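You operate a simulated robot arm through the tools that you are given. There is no shell and no other tool.

You run a simulated robot arm. Do the job below in one go: nothing can be reset, and whatever is moved stays where it is left.

JOB
Dial up the job Row 2 on the display and mark the block under the lens with it.
Fine: switch the mains on first and leave it on; shield down before the key goes on, key off after.

Only the result counts: the job must be done as asked and must still hold three seconds after the hand-in. Knocking over, shifting, dropping, spilling or breaking anything else fails it.

ROBOT AND FRAMES
A 7-joint arm with a two-finger parallel gripper, fixed in place. Base frame: the origin is at the foot of the arm, x ahead of it, y to its left, z up. Lengths are in mm, angles in degrees, forces in N, time in s.
With the tool pointing down near the work surface it reaches from about 280 to 640 mm from the base axis. Its first joint turns from -166.0 to 166.0 degrees. Payload 1.57 kg.
The TCP is the grasp point between the finger pads, 30 mm short of the fingertips. In the tool frame z runs along the fingers and y along their closing line. The gripper opens to 80 mm. The fingers are 17 mm wide and 12 mm thick; the gripper's body (40 by 82 mm) begins 80 mm behind the TCP.
Orientation is that of the tool frame in the base frame, as a unit quaternion [w, x, y, z]. With the fingers straight down and closing along the base's y, the tool's x points along the base's -x, its y along +y and its z along -z.

CONTROLS
- The arm moves only by the tool jog_arm. Its argument "targets" is a list of rows, each a list of 7 numbers: the finger opening in m, from 0 to 0.08, then the shift along the tool's x, y, z in units of 200 mm (1.0 is 200 mm), then the turn, a rotation vector about the tool's x, y, z in units of 60 degrees (1.0 is 60 degrees). In form: [[hand, x, y, z, ax, ay, az], ...]. A call has 1 to 20 rows; each row is the pose to reach, as a shift and turn from the pose commanded when the call began, along the tool's axes at that moment. A call with a number of a shift or a turn outside -1 to 1 is refused whole. A row lasts 0.2 s, in which the tool goes at most 50 mm and 8.6 degrees; a call with a longer step from one row to the next is refused whole, and so is a gripper value outside its range. Where a pose cannot be reached the arm comes as near as it can. A force on the tool above 40 N (or 10 N above the force at the start of the call, whichever is more), or a blocked arm, ends the call early, and 0.2 s more pass. Each finger travels about 72 mm/s and halts on what it meets, pressing with about 29 N; the grip force reading is that of the motor and also rises with nothing between the fingers. The clock runs only during rows and for 0.2 s after the last one: add rows that repeat a pose to give the fingers time. It gives the time, the measured TCP pose, the force on the tool (base axes), the opening and the grip force at its end, in the units of the frame above (readings bear some noise), with the torque about the TCP (base axes, N m) and any sound that the robot's microphone picked up, and new pictures: "show" is both (left out), scene, wrist or none.
- Cameras (640 x 400 px; columns grow to the right, rows downward): "scene" is fixed at [401.1, -502.1, 1315.4]; the picture's right is [0.67, 0.74, 0.00], its down [0.36, -0.33, -0.87] and it looks along [-0.65, 0.59, -0.49] (base axes); focal length 214 px, centre (320, 200). "wrist" rides on the gripper at [72, -7, -122] in the tool frame; the picture's right is [0.09, 1.00, 0.00], its down [-0.84, 0.08, -0.54] and it looks along [-0.54, 0.05, 0.84] (tool axes); focal length 238 px, centre (320, 200).
- slide_trunk(by): slides the trunk up (or, below 0, down) by that many mm; the arm rides with it, the base frame stays. It gives what a move gives, with no picture.
- locate(camera, pixels): there is no depth. For up to 12 entries [column, row, z] of the newest picture of that camera ("zoom" is the newest enlarged one), the place [x, y] in the base frame at which the ray of that pixel passes the height z, good to about 2 mm, but the place of the scene camera against the robot may be out by one fixed shift of up to 18 mm in any direction. The clock stands still meanwhile.
- enlarge(camera, box): a new picture of the part [left, top, right, bottom] of that camera's present view, enlarged. The clock stands still meanwhile.
- job_done(): hands the job in; it is judged then, once.

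Open the gripper and draw the arm clear of the work before you hand the job in, unless the task says otherwise.

The tools are called after ">>>" as a command line: name --pt "numbers of a row" for each row, then --argument value for the rest, lists and objects as JSON in quotes. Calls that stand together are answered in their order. jog_arm: Moves the arm, as the interface text tells. Its arguments: {"type":"object","properties":{"targets":{"type":"array","items":{"type":"array","items":{"type":"number"}}},"show":{"type":"string","enum":["both","scene","wrist","none"]}},"required":["targets"]} The other tools are called the same way: slide_trunk (by) slides the trunk up or down; locate (camera, pixels) gives the place at which the rays of pixels pass given heights; enlarge (camera, box) takes an enlarged picture of a part of a camera's view; job_done () hands the job in.

At the start:

```text
time: 0.0
ee_pos: [466.6, -106.3, 1192.2]
tool_rot: [-0.033, 0.003, 0.999, -0.018]
wrist_force: [0.7, 0.3, 0.1]
moment: [0.03, -0.01, -0.01]
width: 79.7
grasp_force: 0.0
trunk travel left (down, up): [-500.0, 490.0]
```

scene: 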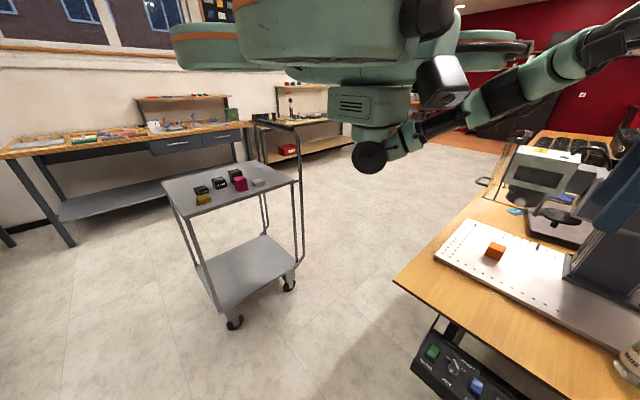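
wrist: 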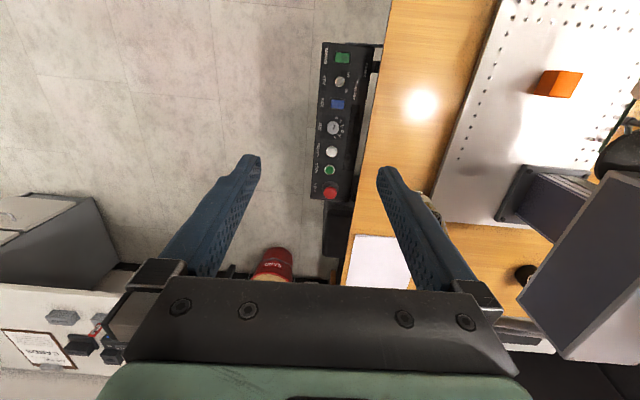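

The wrist view shows a control panel around (340,120) with a green button at top, knobs, and a red button; the scene shows the machine at right. I'll enlarge these parts to read the labels.

>>> enlarge --camera "wrist" --box '[290, 30, 410, 210]'

>>> enlarge --camera "scene" --box '[400, 310, 560, 400]'

>>> enlarge --camera "scene" --box '[420, 120, 640, 300]'

>>> enlarge --camera "wrist" --box '[440, 0, 640, 260]'

```text
2.22 times, centred on (350, 120) of wrist
```

zoom: 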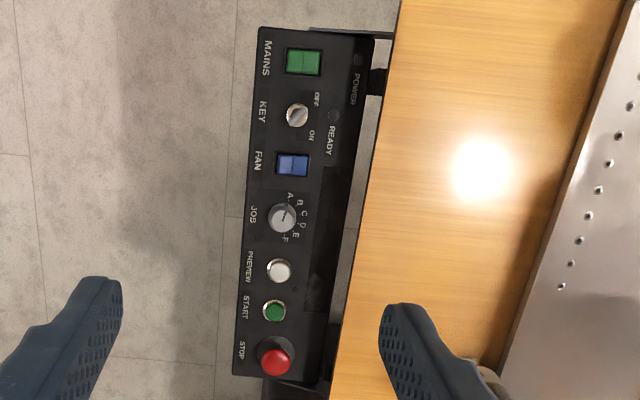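

```text
4.00 times, centred on (480, 355) of scene
```

zoom: 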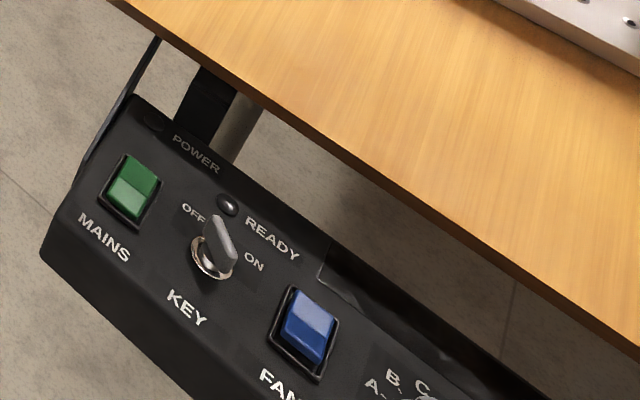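

```text
2.22 times, centred on (530, 210) of scene
```

zoom: 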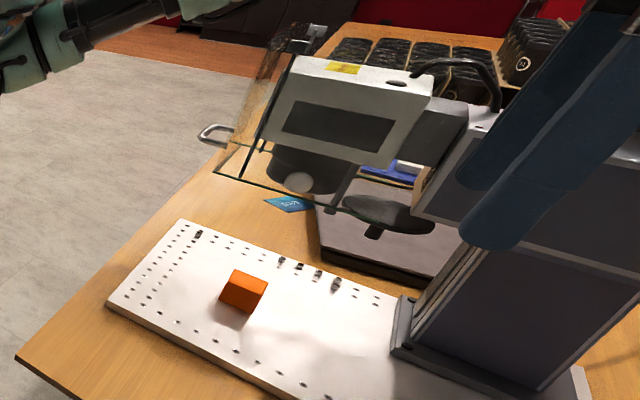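

```text
1.54 times, centred on (540, 130) of wrist
```

zoom: 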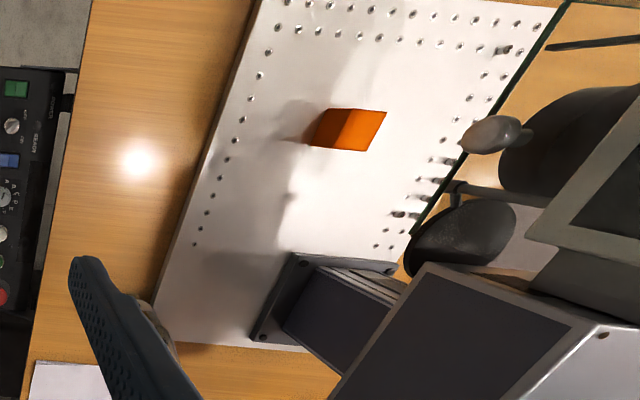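

The panel reads, in order along it: MAINS, KEY, FAN, JOB (A–F), PREVIEW, START, STOP. I'll triangulate the panel and block with rays from both cameras.

>>> locate --camera "wrist" --pixels '[[342, 58, 700], [342, 58, 800], [342, 58, 900], [330, 192, 700], [330, 192, 800], [330, 192, 900], [557, 84, 800], [557, 84, 900], [557, 84, 1000]]'

>>> locate --camera "scene" --pixels '[[433, 352, 700], [433, 352, 800], [433, 352, 900], [477, 385, 700], [477, 385, 800], [477, 385, 900], [495, 251, 800], [495, 251, 900], [495, 251, 1000]]'

```text
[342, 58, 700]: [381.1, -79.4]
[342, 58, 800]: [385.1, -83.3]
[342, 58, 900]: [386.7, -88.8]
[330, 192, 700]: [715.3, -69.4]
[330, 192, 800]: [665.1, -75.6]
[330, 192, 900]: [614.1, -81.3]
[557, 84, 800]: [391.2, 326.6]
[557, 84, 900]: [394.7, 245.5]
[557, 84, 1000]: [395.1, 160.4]
```

```text
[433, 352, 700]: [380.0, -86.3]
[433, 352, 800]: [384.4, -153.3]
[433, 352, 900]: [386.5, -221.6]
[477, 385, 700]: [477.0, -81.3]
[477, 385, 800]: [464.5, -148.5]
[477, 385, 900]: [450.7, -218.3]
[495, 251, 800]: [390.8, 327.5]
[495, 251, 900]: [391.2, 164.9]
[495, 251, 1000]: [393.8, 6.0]
```

Mains rocker triangulates to about (380,-80,700) and block top to about (391,327,800). I'll zoom on the head/screen and shield in the scene view (around 540,175).

>>> enlarge --camera "scene" --box '[480, 120, 600, 240]'

>>> enlarge --camera "scene" --box '[560, 100, 640, 220]'

>>> enlarge --camera "wrist" --box '[315, 40, 365, 90]'

>>> enlarge --camera "wrist" --box '[310, 90, 370, 210]'

```text
3.33 times, centred on (540, 180) of scene
```

zoom: 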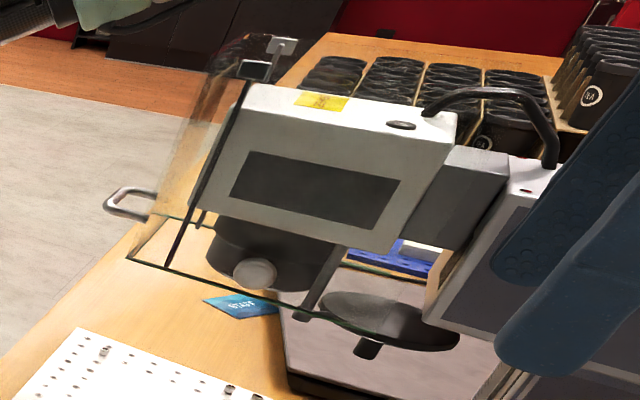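

```text
3.33 times, centred on (600, 160) of scene
```

zoom: 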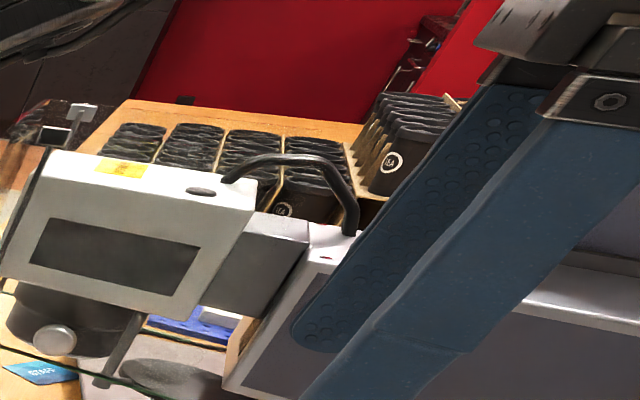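

```text
8.00 times, centred on (340, 65) of wrist
```

zoom: 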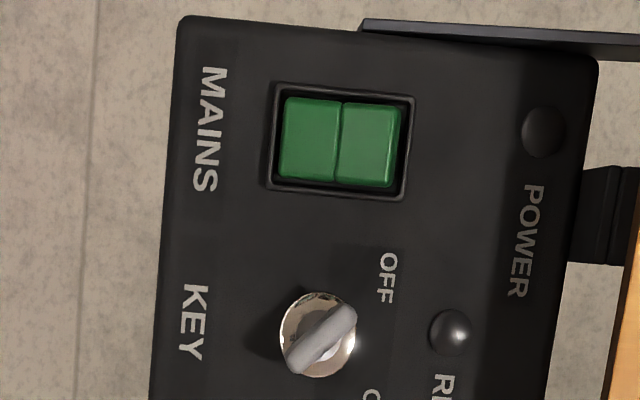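

```text
3.33 times, centred on (340, 150) of wrist
```

zoom: 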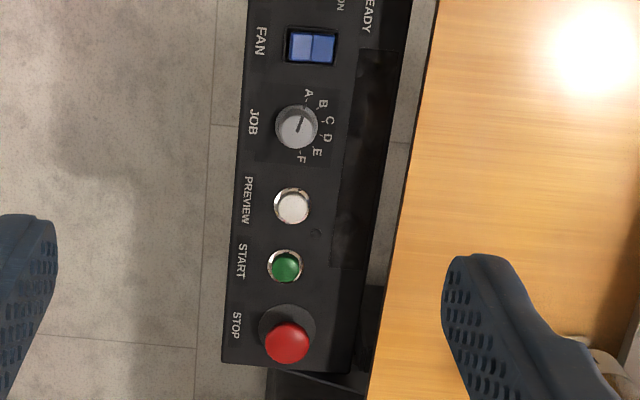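

A dark inset window sits on the panel beside JOB/PREVIEW (probably the display), and the shield is a glass pane with a handle at scene (482,182). I'll get the coordinates of controls, table corners and shield parts.

>>> locate --camera "wrist" --pixels '[[342, 58, 700], [340, 81, 700], [337, 104, 700], [333, 128, 700], [332, 151, 700], [330, 170, 700], [355, 150, 700], [345, 195, 700], [380, 100, 760], [499, 10, 770], [435, 210, 770]]'

>>> locate --camera "scene" --pixels '[[393, 280, 760], [466, 220, 760], [478, 181, 900], [478, 181, 1000], [530, 144, 1000], [530, 144, 1100], [540, 240, 770], [435, 255, 770], [496, 195, 900], [496, 195, 1000], [516, 202, 950]]'

```text
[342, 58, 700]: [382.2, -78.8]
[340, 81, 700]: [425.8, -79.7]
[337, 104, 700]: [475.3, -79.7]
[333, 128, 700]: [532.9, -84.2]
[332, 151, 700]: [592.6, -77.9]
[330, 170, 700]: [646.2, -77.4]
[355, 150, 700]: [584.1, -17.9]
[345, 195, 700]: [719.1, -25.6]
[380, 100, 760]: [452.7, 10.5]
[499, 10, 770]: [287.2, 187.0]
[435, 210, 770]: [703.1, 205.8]
```

```text
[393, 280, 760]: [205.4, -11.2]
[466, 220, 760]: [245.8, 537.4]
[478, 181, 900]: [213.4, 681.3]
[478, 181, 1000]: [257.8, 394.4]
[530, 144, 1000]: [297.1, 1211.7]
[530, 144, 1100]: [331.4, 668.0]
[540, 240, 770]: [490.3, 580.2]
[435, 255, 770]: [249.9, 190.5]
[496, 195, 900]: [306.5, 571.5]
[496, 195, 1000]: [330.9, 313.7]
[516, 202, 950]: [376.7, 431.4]
```

Handle seems to sit around (245,450,970) near the left side of the head. I'll turn the tool about its axis so the wrist camera looks toward +y at the head, shield and plate.

>>> jog_arm --pt "0.0 0.05 0.0 0 0 0 -0.14" --pt "0.0 0.1 0.0 0 0 0 -0.28" --pt "0.0 0.15 0.0 0 0 0 -0.42" --pt "0.0 0.2 0.0 0 0 0 -0.56" --pt "0.0 0.25 0.0 0 0 0 -0.7" --pt "0.0 0.3 0.0 0 0 0 -0.84" --pt "0.0 0.35 0.0 0 0 0 -0.98" --show "wrist"

```text
time: 1.6
ee_pos: [396.4, -113.9, 1188.6]
tool_rot: [-0.051, -0.48, 0.876, 0.003]
wrist_force: [0.2, 0.1, 0.3]
moment: [0.02, 0.01, 0.0]
width: 0.2
grasp_force: 20.7
trunk travel left (down, up): [-500.0, 490.0]
```

wrist: 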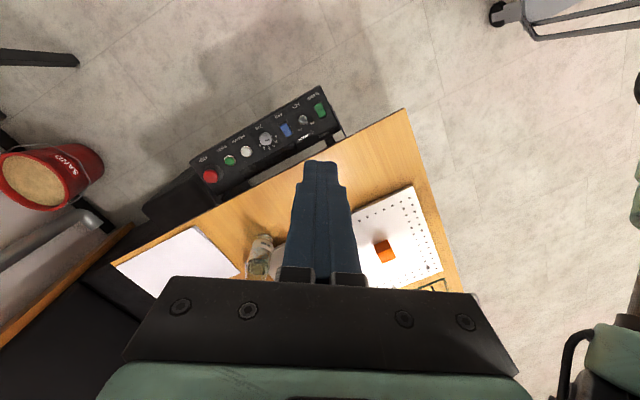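

The view is turned but the head is hidden behind the gripper. I'll finish the yaw by another 30° and then tilt the camera up toward the head.

>>> jog_arm --pt "0.0 0 0.0 0 0 0 -0.13" --pt "0.0 0 0.0 0 0 0 -0.26" --pt "0.0 0 0.0 0 0 0 -0.39" --pt "0.0 0 0.0 0 0 0 -0.5" --show "none"

>>> jog_arm --pt "0.0 0 0.0 0 0 -0.14 0" --pt "0.0 0 0.0 0 0 -0.28 0" --pt "0.0 0 0.0 0 0 -0.42 0" --pt "0.0 0 0.0 0 0 -0.56 0" --pt "0.0 0 0.0 0 0 -0.7 0" --pt "0.0 0 0.0 0 0 -0.84 0" --show "both"

```text
time: 2.6
ee_pos: [398.9, -110.1, 1181.2]
tool_rot: [-0.072, -0.689, 0.721, 0.017]
wrist_force: [0.4, -0.3, 0.0]
moment: [-0.04, 0.0, -0.01]
width: 0.0
grasp_force: 21.7
trunk travel left (down, up): [-500.0, 490.0]
```

```text
time: 4.0
ee_pos: [432.9, -82.7, 1034.3]
tool_rot: [0.261, -0.628, 0.663, 0.312]
wrist_force: [-0.2, 0.8, 0.1]
moment: [-0.01, 0.0, -0.01]
width: 0.0
grasp_force: 21.7
out of reach, approached as far as the arm can: row 1, 2, 3, 4, 5, 6
trunk travel left (down, up): [-500.0, 490.0]
```

scene: 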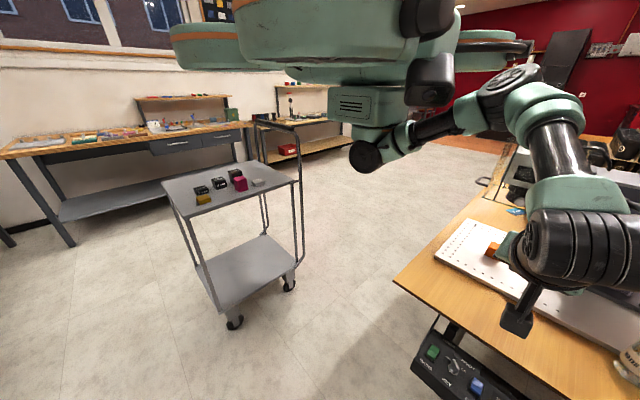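
wrist: 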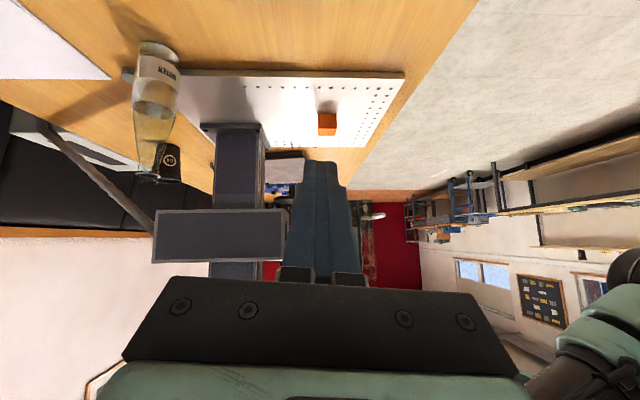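

The fingers hide the head; the handle appears near wrist (375,215). I'll shift toward -x so the head and shield appear beside the fingers.

>>> jog_arm --pt "0.0 0 0.2 0.1 0 0 0" --pt "0.0 0 0.4 0.2 0 0 0" --pt "0.0 0 0.6 0.3 0 0 0" --pt "0.0 0 0.7 0.3 0 0 0" --show "wrist"

```text
time: 5.0
ee_pos: [281.8, -41.8, 1002.6]
tool_rot: [0.26, -0.617, 0.674, 0.313]
wrist_force: [0.1, -0.3, -0.3]
moment: [0.01, 0.07, 0.0]
width: 0.0
grasp_force: 21.4
trunk travel left (down, up): [-500.0, 490.0]
```

wrist: 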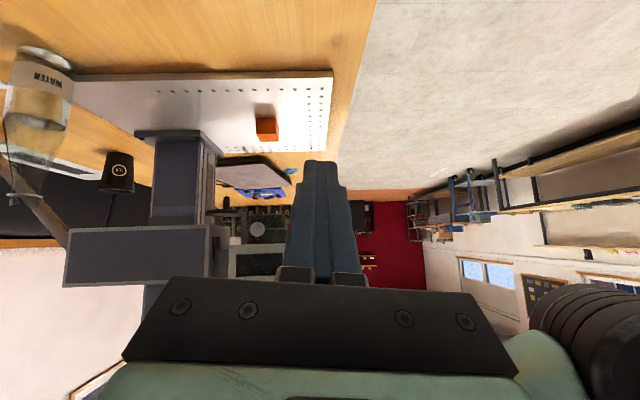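

The head's underside now shows at (250,240). I'll zoom there.

>>> enlarge --camera "wrist" --box '[150, 60, 350, 290]'

>>> enlarge --camera "wrist" --box '[210, 180, 310, 280]'

```text
1.74 times, centred on (250, 175) of wrist
```

zoom: 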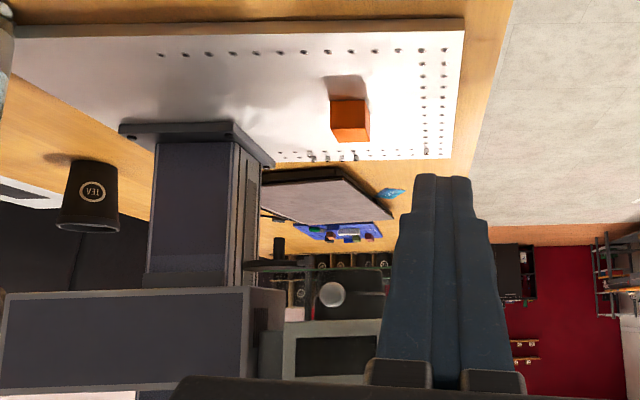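

```text
4.00 times, centred on (260, 230) of wrist
```

zoom: 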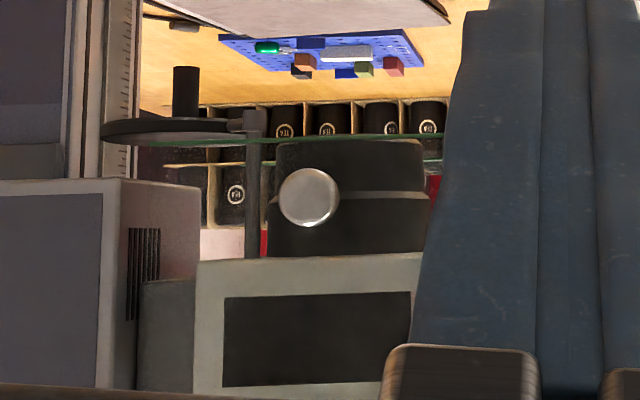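

The head sits near camera height with the glass guard's green edge below it. I'll open the fingers and raise the trunk to look over from higher up.

>>> slide_trunk --by 150

>>> jog_arm --pt "0.08 0 0 0 0 0 0" --pt "0.08 0 0 0 0 0 0" --pt "0.08 0 0 0 0 0 0" --show "wrist"

```text
time: 6.8
ee_pos: [283.0, -41.3, 1153.0]
tool_rot: [0.255, -0.622, 0.671, 0.312]
wrist_force: [-0.3, -0.1, -0.4]
moment: [0.0, -0.01, 0.01]
width: 0.0
grasp_force: 21.1
trunk travel left (down, up): [-650.0, 340.0]
```

```text
time: 7.5
ee_pos: [283.3, -41.3, 1152.3]
tool_rot: [0.255, -0.622, 0.671, 0.312]
wrist_force: [-0.3, 0.6, 0.6]
moment: [0.0, -0.03, 0.0]
width: 80.1
grasp_force: 0.0
trunk travel left (down, up): [-650.0, 340.0]
```

wrist: 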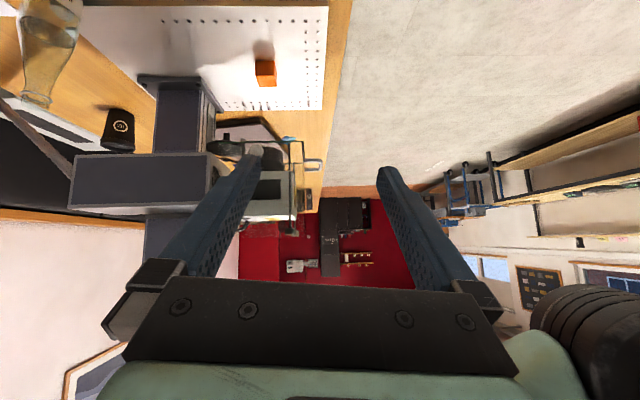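

>>> enlarge --camera "wrist" --box '[210, 100, 340, 230]'

>>> locate --camera "wrist" --pixels '[[316, 165, 900], [316, 165, 950], [316, 165, 1000], [316, 165, 1050], [305, 207, 1000], [305, 207, 1050], [305, 207, 1100], [265, 80, 800], [321, 108, 775]]'

```text
3.08 times, centred on (275, 165) of wrist
```

zoom: 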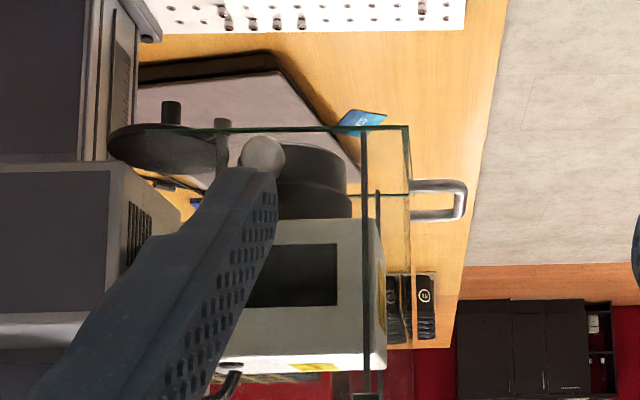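

```text
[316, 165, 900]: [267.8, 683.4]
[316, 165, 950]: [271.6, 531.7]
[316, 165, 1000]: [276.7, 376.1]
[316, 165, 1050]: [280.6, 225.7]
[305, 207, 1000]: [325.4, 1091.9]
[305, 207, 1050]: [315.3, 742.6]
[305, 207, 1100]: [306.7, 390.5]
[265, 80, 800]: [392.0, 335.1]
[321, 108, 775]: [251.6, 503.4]
```

Between the open fingers is a clear window; I'll shift to x≈370 so the head, shield and handle are framed between the fingers, a bit higher.

>>> jog_arm --pt "0.08 0 -0.2 0 0 0 0" --pt "0.08 0 -0.35 0 0 0 0" --pt "0.08 0 -0.35 0.15 0 0 0" --pt "0.08 -0.1 -0.35 0.2 0 0 0" --show "wrist"

>>> enlarge --camera "wrist" --box '[230, 80, 400, 270]'

```text
time: 8.6
ee_pos: [359.6, 3.4, 1147.4]
tool_rot: [0.272, -0.626, 0.664, 0.305]
wrist_force: [-0.1, -0.3, 0.4]
moment: [-0.03, 0.01, -0.02]
width: 80.2
grasp_force: 0.0
trunk travel left (down, up): [-650.0, 340.0]
```

wrist: 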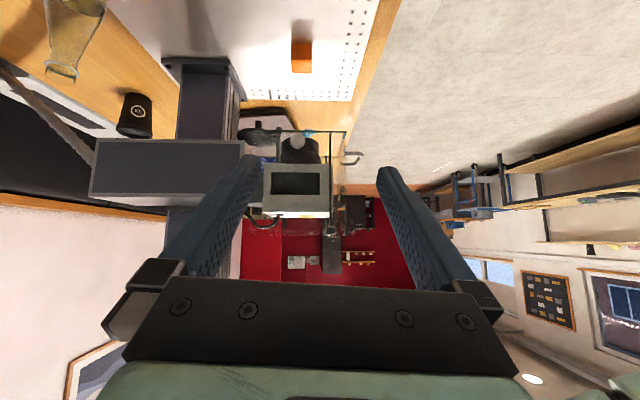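

```text
2.11 times, centred on (315, 175) of wrist
```

zoom: 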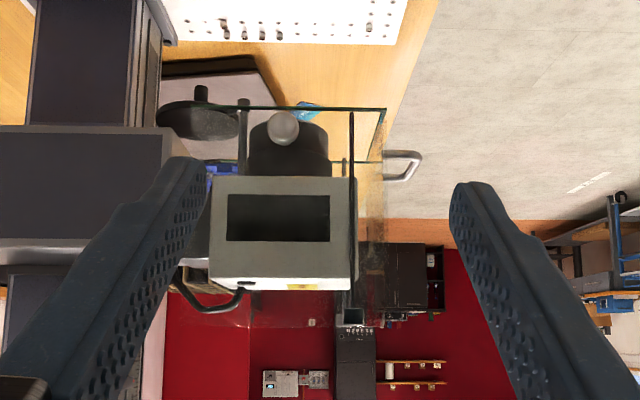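

>>> enlarge --camera "wrist" --box '[230, 110, 380, 240]'

>>> enlarge --camera "wrist" --box '[300, 115, 380, 165]'

>>> enlarge --camera "wrist" --box '[300, 185, 360, 250]'

```text
3.08 times, centred on (305, 175) of wrist
```

zoom: 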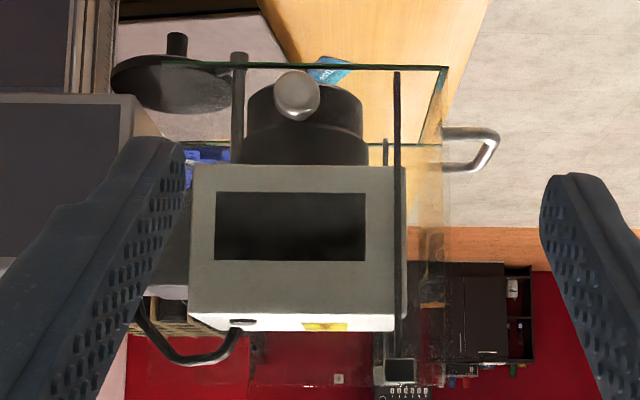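

```text
8.00 times, centred on (340, 140) of wrist
```

zoom: 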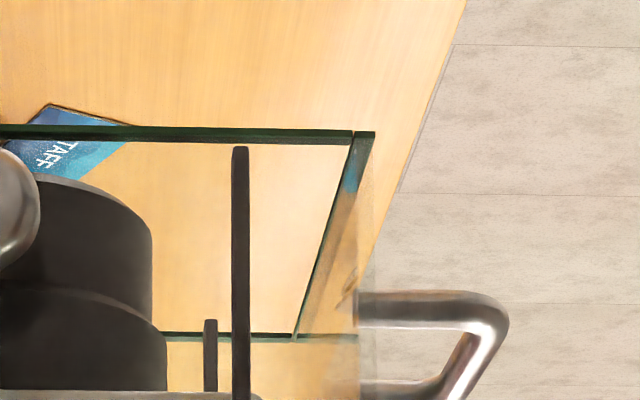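

```text
6.15 times, centred on (330, 218) of wrist
```

zoom: 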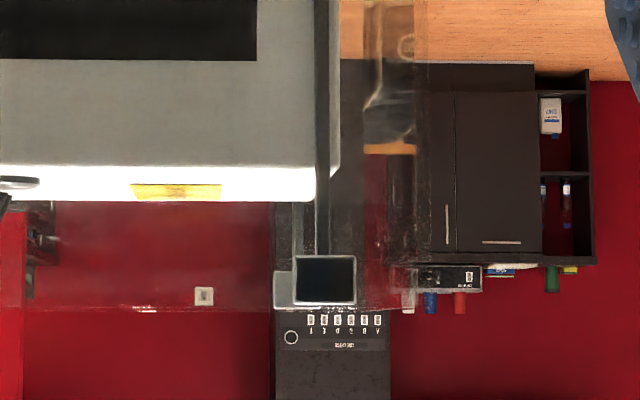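

The guard is a glass box around the head with guide rods; behind it there's a label with letters A–F at wrist (331,230). I'll zoom in on it and on the scene view of that object.

>>> enlarge --camera "wrist" --box '[318, 218, 348, 248]'

>>> enlarge --camera "wrist" --box '[230, 200, 330, 280]'

>>> enlarge --camera "scene" --box '[500, 20, 640, 160]'

```text
13.33 times, centred on (333, 233) of wrist
```

zoom: 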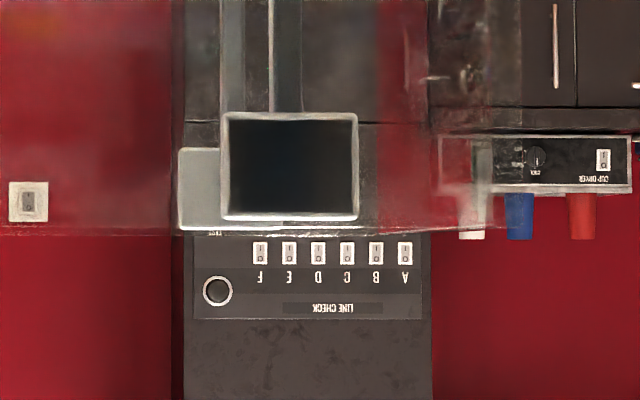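

```text
5.00 times, centred on (280, 240) of wrist
```

zoom: 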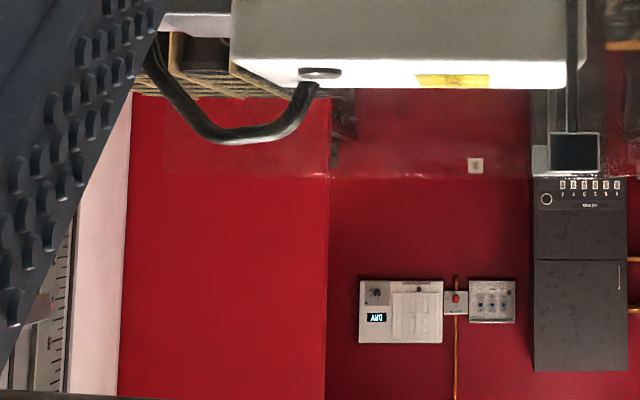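

```text
2.86 times, centred on (570, 90) of scene
```

zoom: 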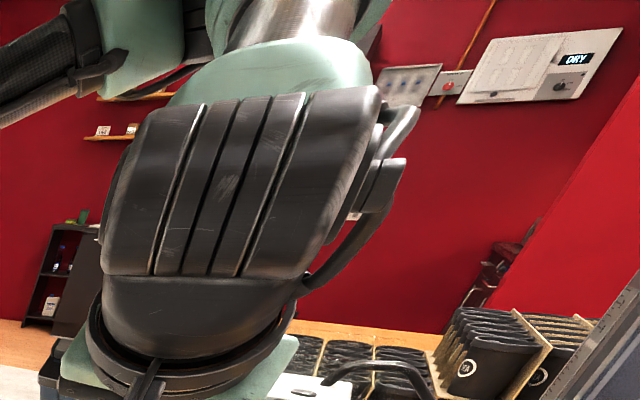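

Those are props on the back wall (LINE CHECK, DRY), so the job list should appear on the panel's inset window once powered. I'll level the tool again and then bring it over the panel.

>>> jog_arm --pt "0.0 0 0 -0.1 0 0.14 0" --pt "0.0 0 0 -0.2 0 0.28 0" --pt "0.0 0 0 -0.3 0 0.42 0" --pt "0.0 0 0 -0.4 0 0.56 0" --pt "0.0 0 0 -0.5 0 0.7 0" --pt "0.0 0 0 -0.5 0 0.84 0" --show "none"

>>> jog_arm --pt "0.0 0 0 0 0 0 0.14" --pt "0.0 0 0 0 0 0 0.28" --pt "0.0 0 0 0 0 0 0.42" --pt "0.0 0 0 0 0 0 0.56" --pt "0.0 0 0 0 0 0 0.7" --pt "0.0 0 0 0 0 0 0.84" --pt "0.0 0 0 0 0 0 0.98" --show "wrist"

```text
time: 9.9
ee_pos: [361.0, -70.0, 1210.8]
tool_rot: [-0.037, -0.697, 0.716, 0.009]
wrist_force: [0.1, 0.1, 0.2]
moment: [0.01, 0.01, -0.01]
width: 0.0
grasp_force: 21.5
trunk travel left (down, up): [-650.0, 340.0]
```

```text
time: 11.6
ee_pos: [359.3, -71.4, 1210.8]
tool_rot: [-0.036, -0.254, 0.966, -0.009]
wrist_force: [-0.2, 0.3, -0.4]
moment: [0.0, 0.05, -0.01]
width: 0.5
grasp_force: 21.8
trunk travel left (down, up): [-650.0, 340.0]
```

wrist: 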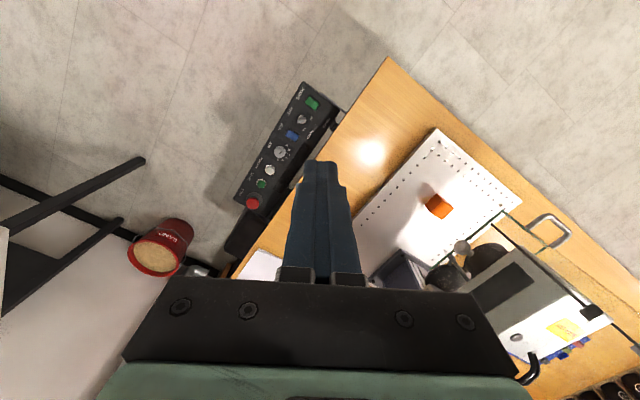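

This view shows handle at (548,230), shield frame and head from above. I'll take ray locations of the handle ends and enlarge it, then trim yaw and descend.

>>> enlarge --camera "wrist" --box '[430, 190, 640, 370]'

>>> locate --camera "wrist" --pixels '[[547, 217, 950], [547, 217, 1000], [569, 237, 950], [569, 237, 1000], [528, 225, 950], [528, 225, 1000], [553, 246, 950], [553, 246, 1000], [437, 206, 800]]'

```text
2.22 times, centred on (535, 280) of wrist
```

zoom: 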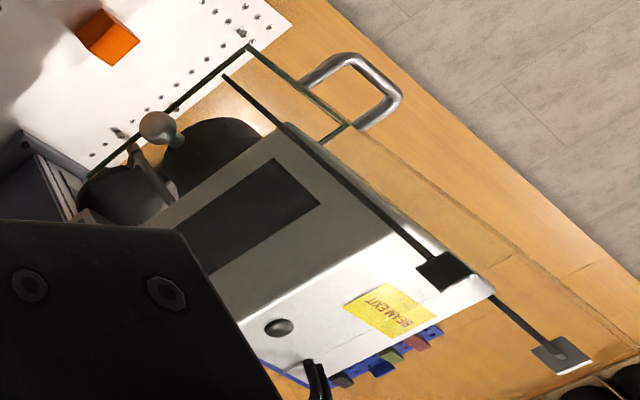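

```text
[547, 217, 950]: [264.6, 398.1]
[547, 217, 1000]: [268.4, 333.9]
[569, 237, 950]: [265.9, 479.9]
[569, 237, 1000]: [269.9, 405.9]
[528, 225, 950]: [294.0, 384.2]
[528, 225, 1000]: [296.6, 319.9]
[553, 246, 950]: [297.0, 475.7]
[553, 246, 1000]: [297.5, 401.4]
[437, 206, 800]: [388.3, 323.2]
```

Handle triangulates to about (283,355,1007) with the bar along y at x≈268; the guard slides on vertical rods. Now I'll square the yaw, then lower the trunk to look at the panel closely.

>>> jog_arm --pt "0.0 0 0 0 0 0 0.14" --pt "0.0 0 0 0 0 0 0.28" --pt "0.0 0 0 0 0 0 0.42" --pt "0.0 0 0 0 0 0 0.49" --show "none"

>>> slide_trunk --by -300

>>> jog_arm --pt "0.0 0 0 0 0 0 0" --show "both"

```text
time: 12.6
ee_pos: [358.9, -71.1, 1210.6]
tool_rot: [-0.034, -0.002, 0.999, -0.019]
wrist_force: [1.2, 0.5, 0.9]
moment: [0.02, 0.01, 0.01]
width: 0.0
grasp_force: 21.8
trunk travel left (down, up): [-650.0, 340.0]
```

```text
time: 15.6
ee_pos: [359.3, -71.2, 910.1]
tool_rot: [-0.034, -0.003, 0.999, -0.019]
wrist_force: [0.2, -0.6, 0.7]
moment: [-0.01, -0.01, -0.03]
width: 0.0
grasp_force: 21.1
trunk travel left (down, up): [-350.0, 640.0]
```

```text
time: 15.9
ee_pos: [360.3, -71.6, 910.8]
tool_rot: [-0.034, -0.001, 0.999, -0.018]
wrist_force: [-0.8, 0.7, 0.0]
moment: [0.0, -0.01, 0.02]
width: 0.1
grasp_force: 21.5
trunk travel left (down, up): [-350.0, 640.0]
```

scene: 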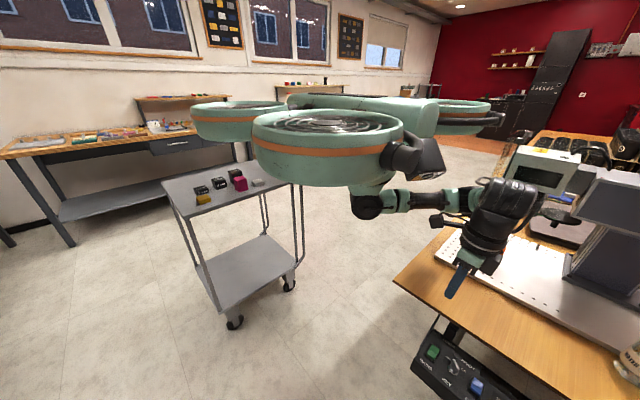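
wrist: 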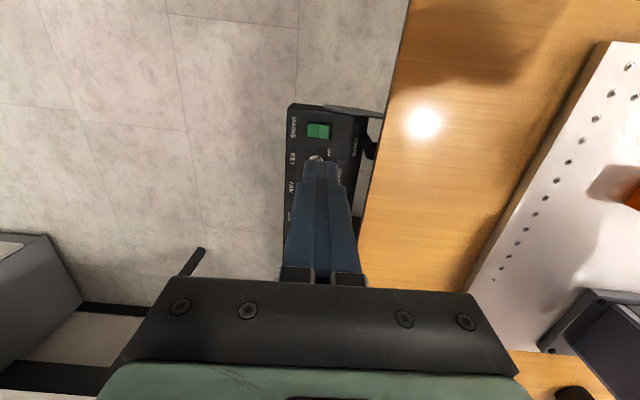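

The arm hangs above the panel; mains rocker shows at wrist (319,131). I'll zoom and get the ray to pin its height.

>>> enlarge --camera "wrist" --box '[280, 95, 390, 165]'

>>> locate --camera "wrist" --pixels '[[319, 131, 680], [319, 131, 700], [319, 131, 720], [291, 104, 700], [352, 118, 700], [372, 115, 700]]'

```text
5.71 times, centred on (335, 130) of wrist
```

zoom: 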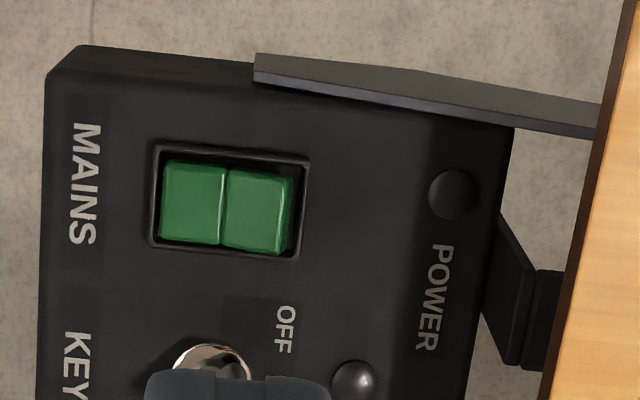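

```text
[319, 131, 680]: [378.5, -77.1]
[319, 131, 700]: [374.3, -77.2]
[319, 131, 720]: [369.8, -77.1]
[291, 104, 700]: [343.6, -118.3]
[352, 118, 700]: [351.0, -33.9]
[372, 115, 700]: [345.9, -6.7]
```

The +y half of the green rocker looks raised (its side wall is visible at the right). I'll record rays of panel features now, then repeat from a shifted position to get the panel's height and slope.

>>> locate --camera "zoom" --pixels '[[85, 125, 690], [82, 246, 690], [156, 146, 690], [304, 158, 690], [300, 257, 690], [153, 247, 690], [452, 195, 690], [431, 352, 690], [442, 246, 690], [223, 205, 690]]'

>>> jog_arm --pt "0.0 0.08 -0.2 0 0 0 0" --pt "0.0 0.16 -0.4 0 0 0 0" --pt "0.0 0.16 -0.6 0 0 0 0" --pt "0.0 0.16 -0.75 0 0 0 0" --show "wrist"

```text
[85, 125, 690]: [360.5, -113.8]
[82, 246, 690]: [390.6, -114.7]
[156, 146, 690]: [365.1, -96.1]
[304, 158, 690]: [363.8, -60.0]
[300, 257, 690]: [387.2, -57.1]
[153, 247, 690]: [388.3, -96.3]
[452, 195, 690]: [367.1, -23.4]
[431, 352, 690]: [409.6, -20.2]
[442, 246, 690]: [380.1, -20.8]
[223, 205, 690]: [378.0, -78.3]
```

```text
time: 16.9
ee_pos: [329.5, -221.3, 918.9]
tool_rot: [-0.034, -0.003, 0.999, -0.02]
wrist_force: [1.2, 0.2, -0.7]
moment: [0.02, -0.03, 0.01]
width: 0.1
grasp_force: 21.1
trunk travel left (down, up): [-350.0, 640.0]
```

wrist: 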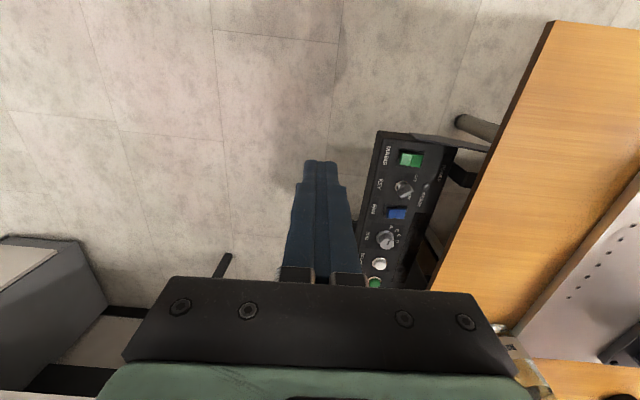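

>>> enlarge --camera "wrist" --box '[360, 120, 480, 200]'

>>> enlarge --camera "wrist" --box '[350, 190, 450, 290]'

```text
5.00 times, centred on (420, 160) of wrist
```

zoom: 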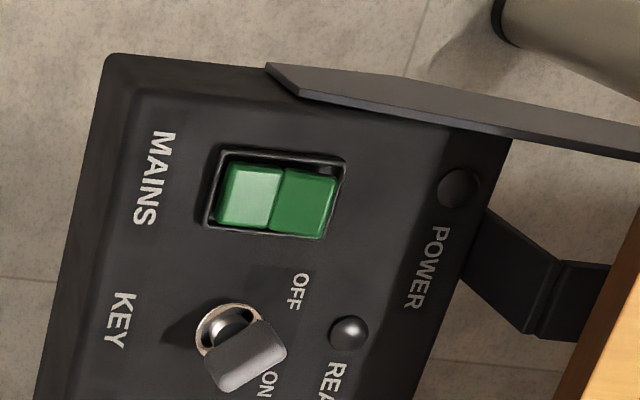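

```text
4.00 times, centred on (400, 240) of wrist
```

zoom: 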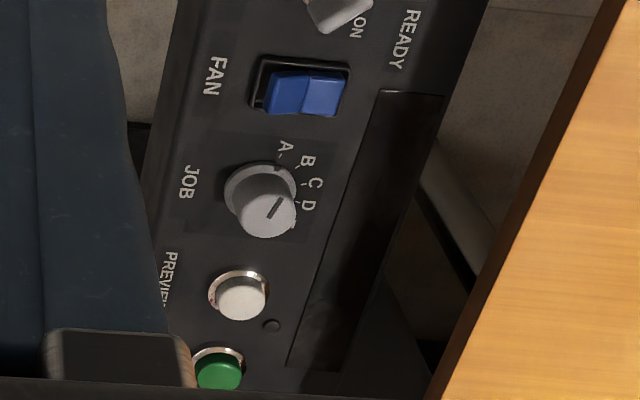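

Now I'll take the same features from this second view at two heights for triangulation.

>>> locate --camera "wrist" --pixels '[[389, 146, 690], [384.6, 165.4, 690], [400, 150, 690], [425, 152, 690], [420.4, 168, 690], [396.6, 165.6, 690], [447.8, 157.6, 690], [444.2, 165.6, 690], [438.6, 182, 690], [411, 160, 690], [411, 160, 670], [447.8, 157.6, 670]]'

```text
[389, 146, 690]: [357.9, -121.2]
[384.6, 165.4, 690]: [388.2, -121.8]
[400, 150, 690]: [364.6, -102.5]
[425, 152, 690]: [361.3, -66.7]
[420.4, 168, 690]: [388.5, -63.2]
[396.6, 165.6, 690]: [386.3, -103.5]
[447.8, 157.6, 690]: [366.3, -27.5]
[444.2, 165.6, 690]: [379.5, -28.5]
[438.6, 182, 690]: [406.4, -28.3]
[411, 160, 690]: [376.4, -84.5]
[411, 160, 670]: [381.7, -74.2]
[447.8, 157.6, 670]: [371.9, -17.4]
```

Triangulation gives the panel face level at z≈672 with the mains rocker centred at (382,-78), +y half raised. I'll straighten the small tool tilt (about 4°) first and open the gripper so a single finger can press.

>>> jog_arm --pt "0.08 0 0 0 -0.038 -0.065 0" --pt "0.08 0 0 0 -0.038 -0.065 0" --pt "0.08 0 0 0 -0.038 -0.065 0" --show "none"

```text
time: 17.8
ee_pos: [328.6, -220.0, 917.9]
tool_rot: [0.002, -0.002, 1.0, 0.002]
wrist_force: [0.4, 0.9, 0.5]
moment: [0.05, 0.07, -0.01]
width: 80.0
grasp_force: 0.0
trunk travel left (down, up): [-350.0, 640.0]
```

The tool is now vertical. I'll move to hover with the +y finger above the +y half of the mains rocker: TCP (381,-113,790).

>>> jog_arm --pt "0.08 -0.065 0.13 0.16 0 0 0" --pt "0.08 -0.13 0.26 0.32 0 0 0" --pt "0.08 -0.2 0.4 0.48 0 0 0" --pt "0.08 -0.262 0.535 0.64 0 0 0" --pt "0.08 -0.262 0.535 0.64 0 0 0" --show "both"

```text
time: 18.9
ee_pos: [382.3, -109.9, 789.5]
tool_rot: [0.001, -0.001, 1.0, 0.001]
wrist_force: [0.3, 0.4, 1.1]
moment: [0.0, 0.02, -0.01]
width: 79.9
grasp_force: 0.0
trunk travel left (down, up): [-350.0, 640.0]
```

scene: 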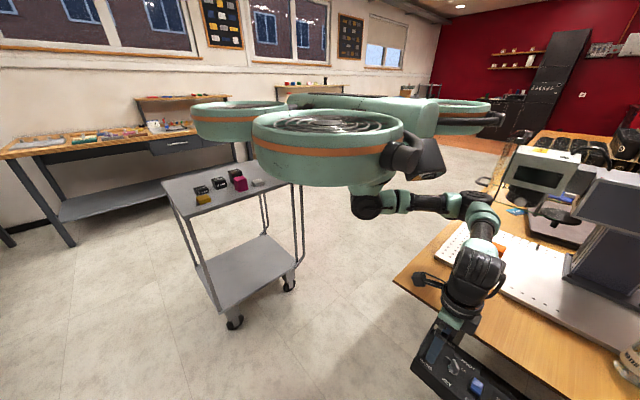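
wrist: 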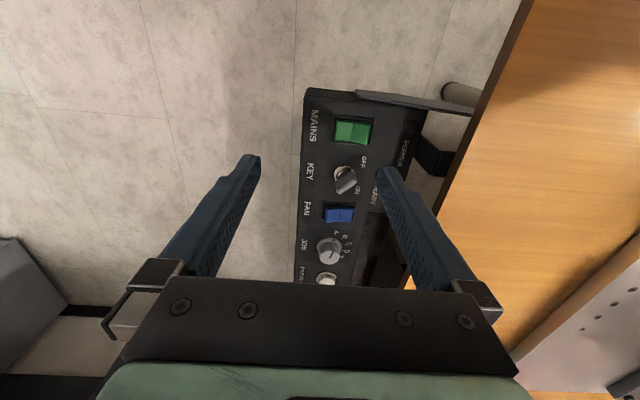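

Rocker shows at (353,131). I'll verify its position in this view along with the key, fan, job knob, etc.

>>> enlarge --camera "wrist" --box '[295, 85, 455, 285]'

>>> locate --camera "wrist" --pixels '[[353, 131, 675], [344, 180, 680], [344, 180, 690], [339, 213, 675], [329, 251, 675], [329, 251, 690], [327, 279, 675], [362, 131, 678]]'

```text
2.00 times, centred on (375, 185) of wrist
```

zoom: 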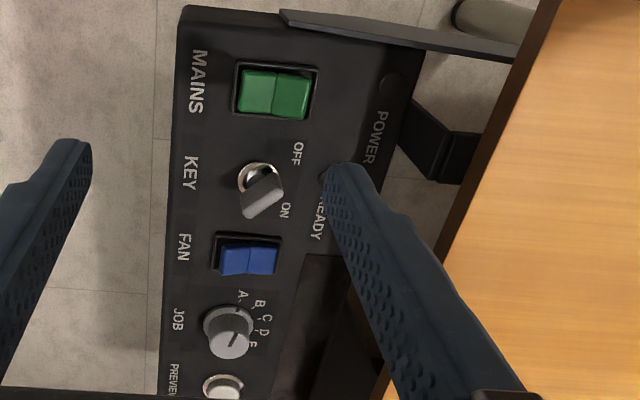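

```text
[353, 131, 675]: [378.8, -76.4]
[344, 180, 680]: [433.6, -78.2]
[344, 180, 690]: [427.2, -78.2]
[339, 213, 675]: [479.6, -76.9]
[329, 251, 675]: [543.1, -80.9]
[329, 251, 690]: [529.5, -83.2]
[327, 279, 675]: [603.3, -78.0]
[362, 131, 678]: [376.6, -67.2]
```

Mains centre confirmed near (379,-76). I'll lower until the fingertip is ~15 mm above the panel and re-read the pose.

>>> jog_arm --pt "0.08 0 0 0.2 0 0 0" --pt "0.08 0 0 0.3 0 0 0" --pt "0.08 0 0 0.3 0 0 0" --show "wrist"

>>> enlarge --camera "wrist" --box '[310, 60, 450, 200]'

```text
time: 19.8
ee_pos: [380.1, -110.6, 729.8]
tool_rot: [0.0, -0.003, 1.0, 0.001]
wrist_force: [0.4, 0.1, -0.2]
moment: [-0.02, 0.0, 0.0]
width: 80.1
grasp_force: 0.1
trunk travel left (down, up): [-350.0, 640.0]
```

wrist: 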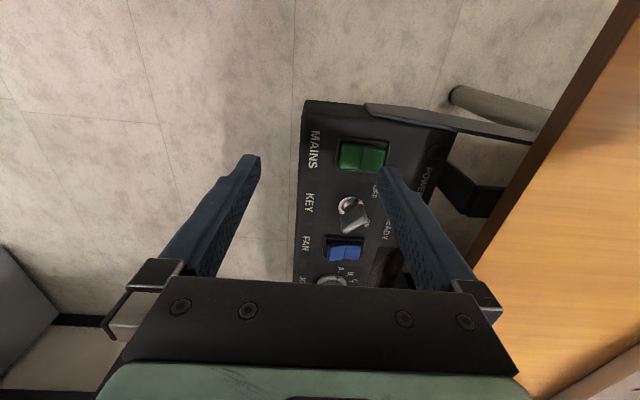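

```text
2.86 times, centred on (380, 130) of wrist
```

zoom: 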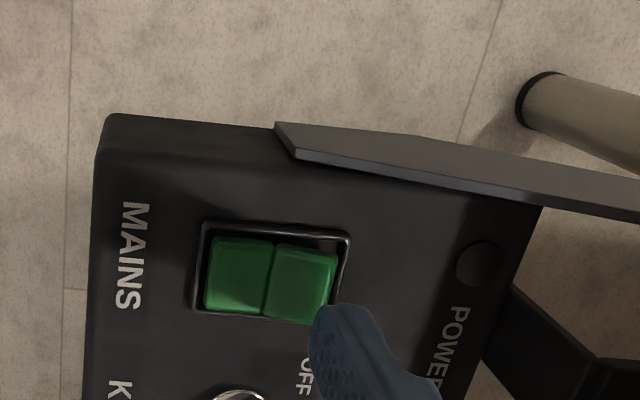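

Checking where rocker's +y half (375,158) and the fingertip (387,170) lie in this view.

>>> locate --camera "wrist" --pixels '[[375, 158, 678], [361, 156, 676], [387, 170, 700], [349, 143, 672], [396, 148, 672], [390, 172, 672]]'

```text
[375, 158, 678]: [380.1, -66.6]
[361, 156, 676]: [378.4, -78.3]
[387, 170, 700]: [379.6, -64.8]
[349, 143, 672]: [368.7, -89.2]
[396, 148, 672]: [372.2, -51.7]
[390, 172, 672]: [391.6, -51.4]
```

Finger lines up with the +y half at (380,-67). Pressing down slowly in small steps.

>>> jog_arm --pt "0.08 0 -0.012 0.03 0 0 0" --pt "0.08 0 -0.012 0.06 0 0 0" --pt "0.08 0 -0.012 0.08 0 0 0" --pt "0.08 0 -0.012 0.1 0 0 0" --pt "0.08 0 -0.012 0.115 0 0 0" --show "wrist"

>>> enlarge --camera "wrist" --box '[310, 80, 470, 240]'

```text
time: 21.1
ee_pos: [381.0, -116.3, 712.1]
tool_rot: [0.004, -0.003, 1.0, 0.002]
wrist_force: [-5.9, 1.0, 22.4]
moment: [1.01, 0.38, 0.36]
width: 79.9
grasp_force: 0.0
trunk travel left (down, up): [-350.0, 640.0]
stopped in row 5: the force on the tool passed its limit at 42 N (the readings are from after the stop); the commanded pose is now the measured one
```

wrist: 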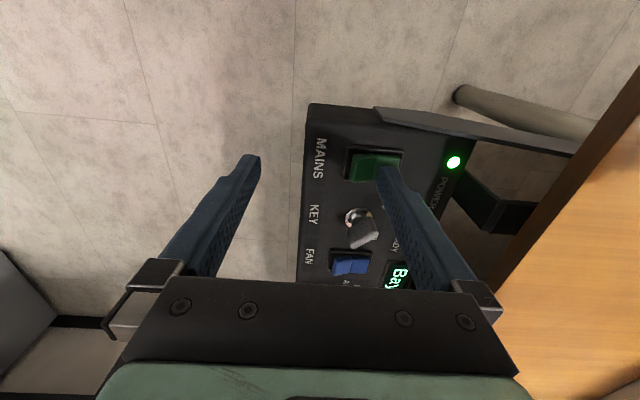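

```text
2.50 times, centred on (390, 160) of wrist
```

zoom: 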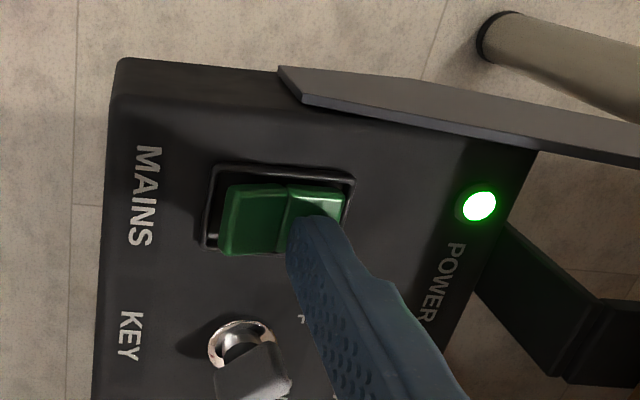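

The POWER lamp is lit and the display reads "Bay…". I'll lift straight off and back away to read the display.

>>> jog_arm --pt "0.08 0 0 -0.1 0 0 0" --pt "0.08 0 0 -0.3 0 0 0" --pt "0.08 0 0 -0.5 0 0 0" --pt "0.08 0 0 -0.7 0 0 0" --show "both"

>>> enlarge --camera "wrist" --box '[280, 80, 420, 280]'

```text
time: 22.1
ee_pos: [384.4, -114.0, 848.4]
tool_rot: [0.001, -0.002, 1.0, 0.001]
wrist_force: [0.6, 0.1, 0.6]
moment: [0.01, 0.02, 0.05]
width: 80.2
grasp_force: 0.2
trunk travel left (down, up): [-350.0, 640.0]
```

scene: 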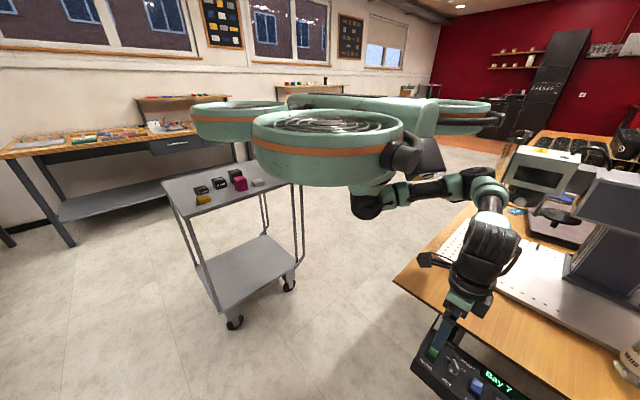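
wrist: 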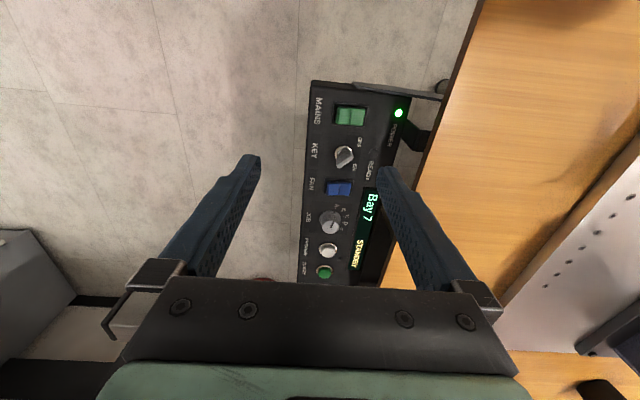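

```text
2.00 times, centred on (350, 180) of wrist
```

zoom: 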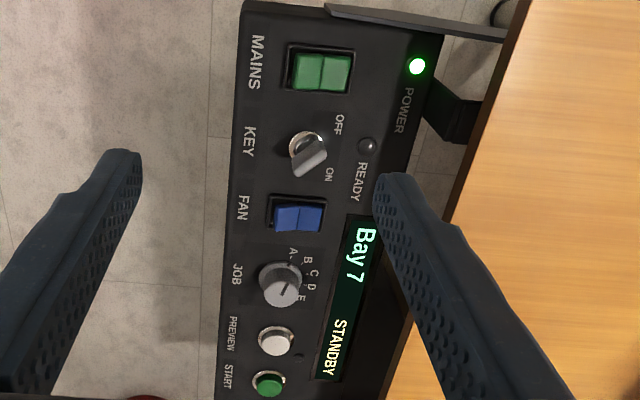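

Display: "Bay 7 / STANDBY" for the present knob position. I'll zoom on the JOB knob to see its pointer.

>>> enlarge --camera "wrist" --box '[300, 195, 360, 285]'

>>> enlarge --camera "wrist" --box '[320, 125, 380, 215]'

>>> enlarge --camera "scene" --box '[410, 310, 530, 400]'

```text
4.44 times, centred on (330, 240) of wrist
```

zoom: 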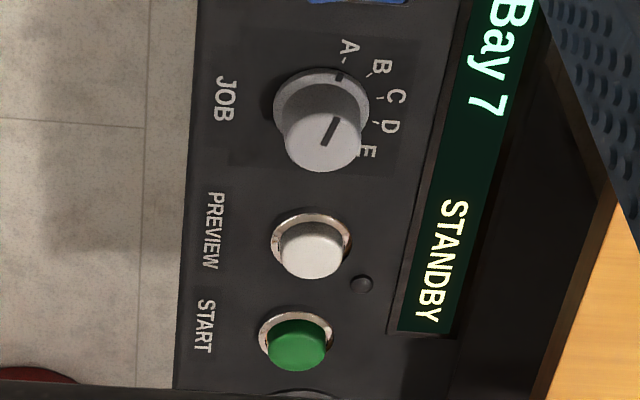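

```text
4.44 times, centred on (350, 170) of wrist
```

zoom: 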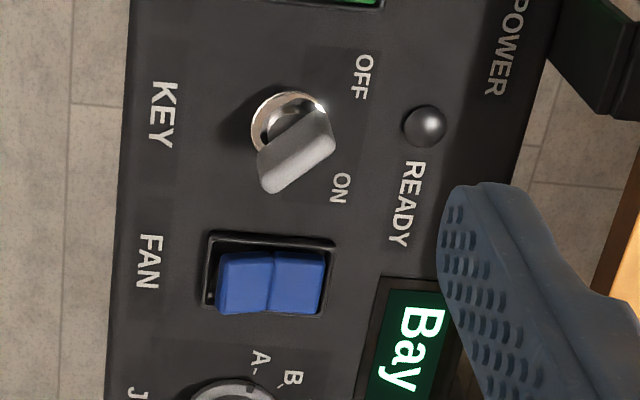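

```text
4.44 times, centred on (470, 355) of scene
```

zoom: 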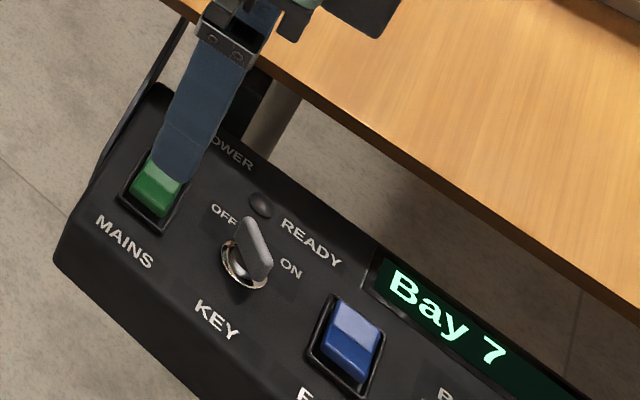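

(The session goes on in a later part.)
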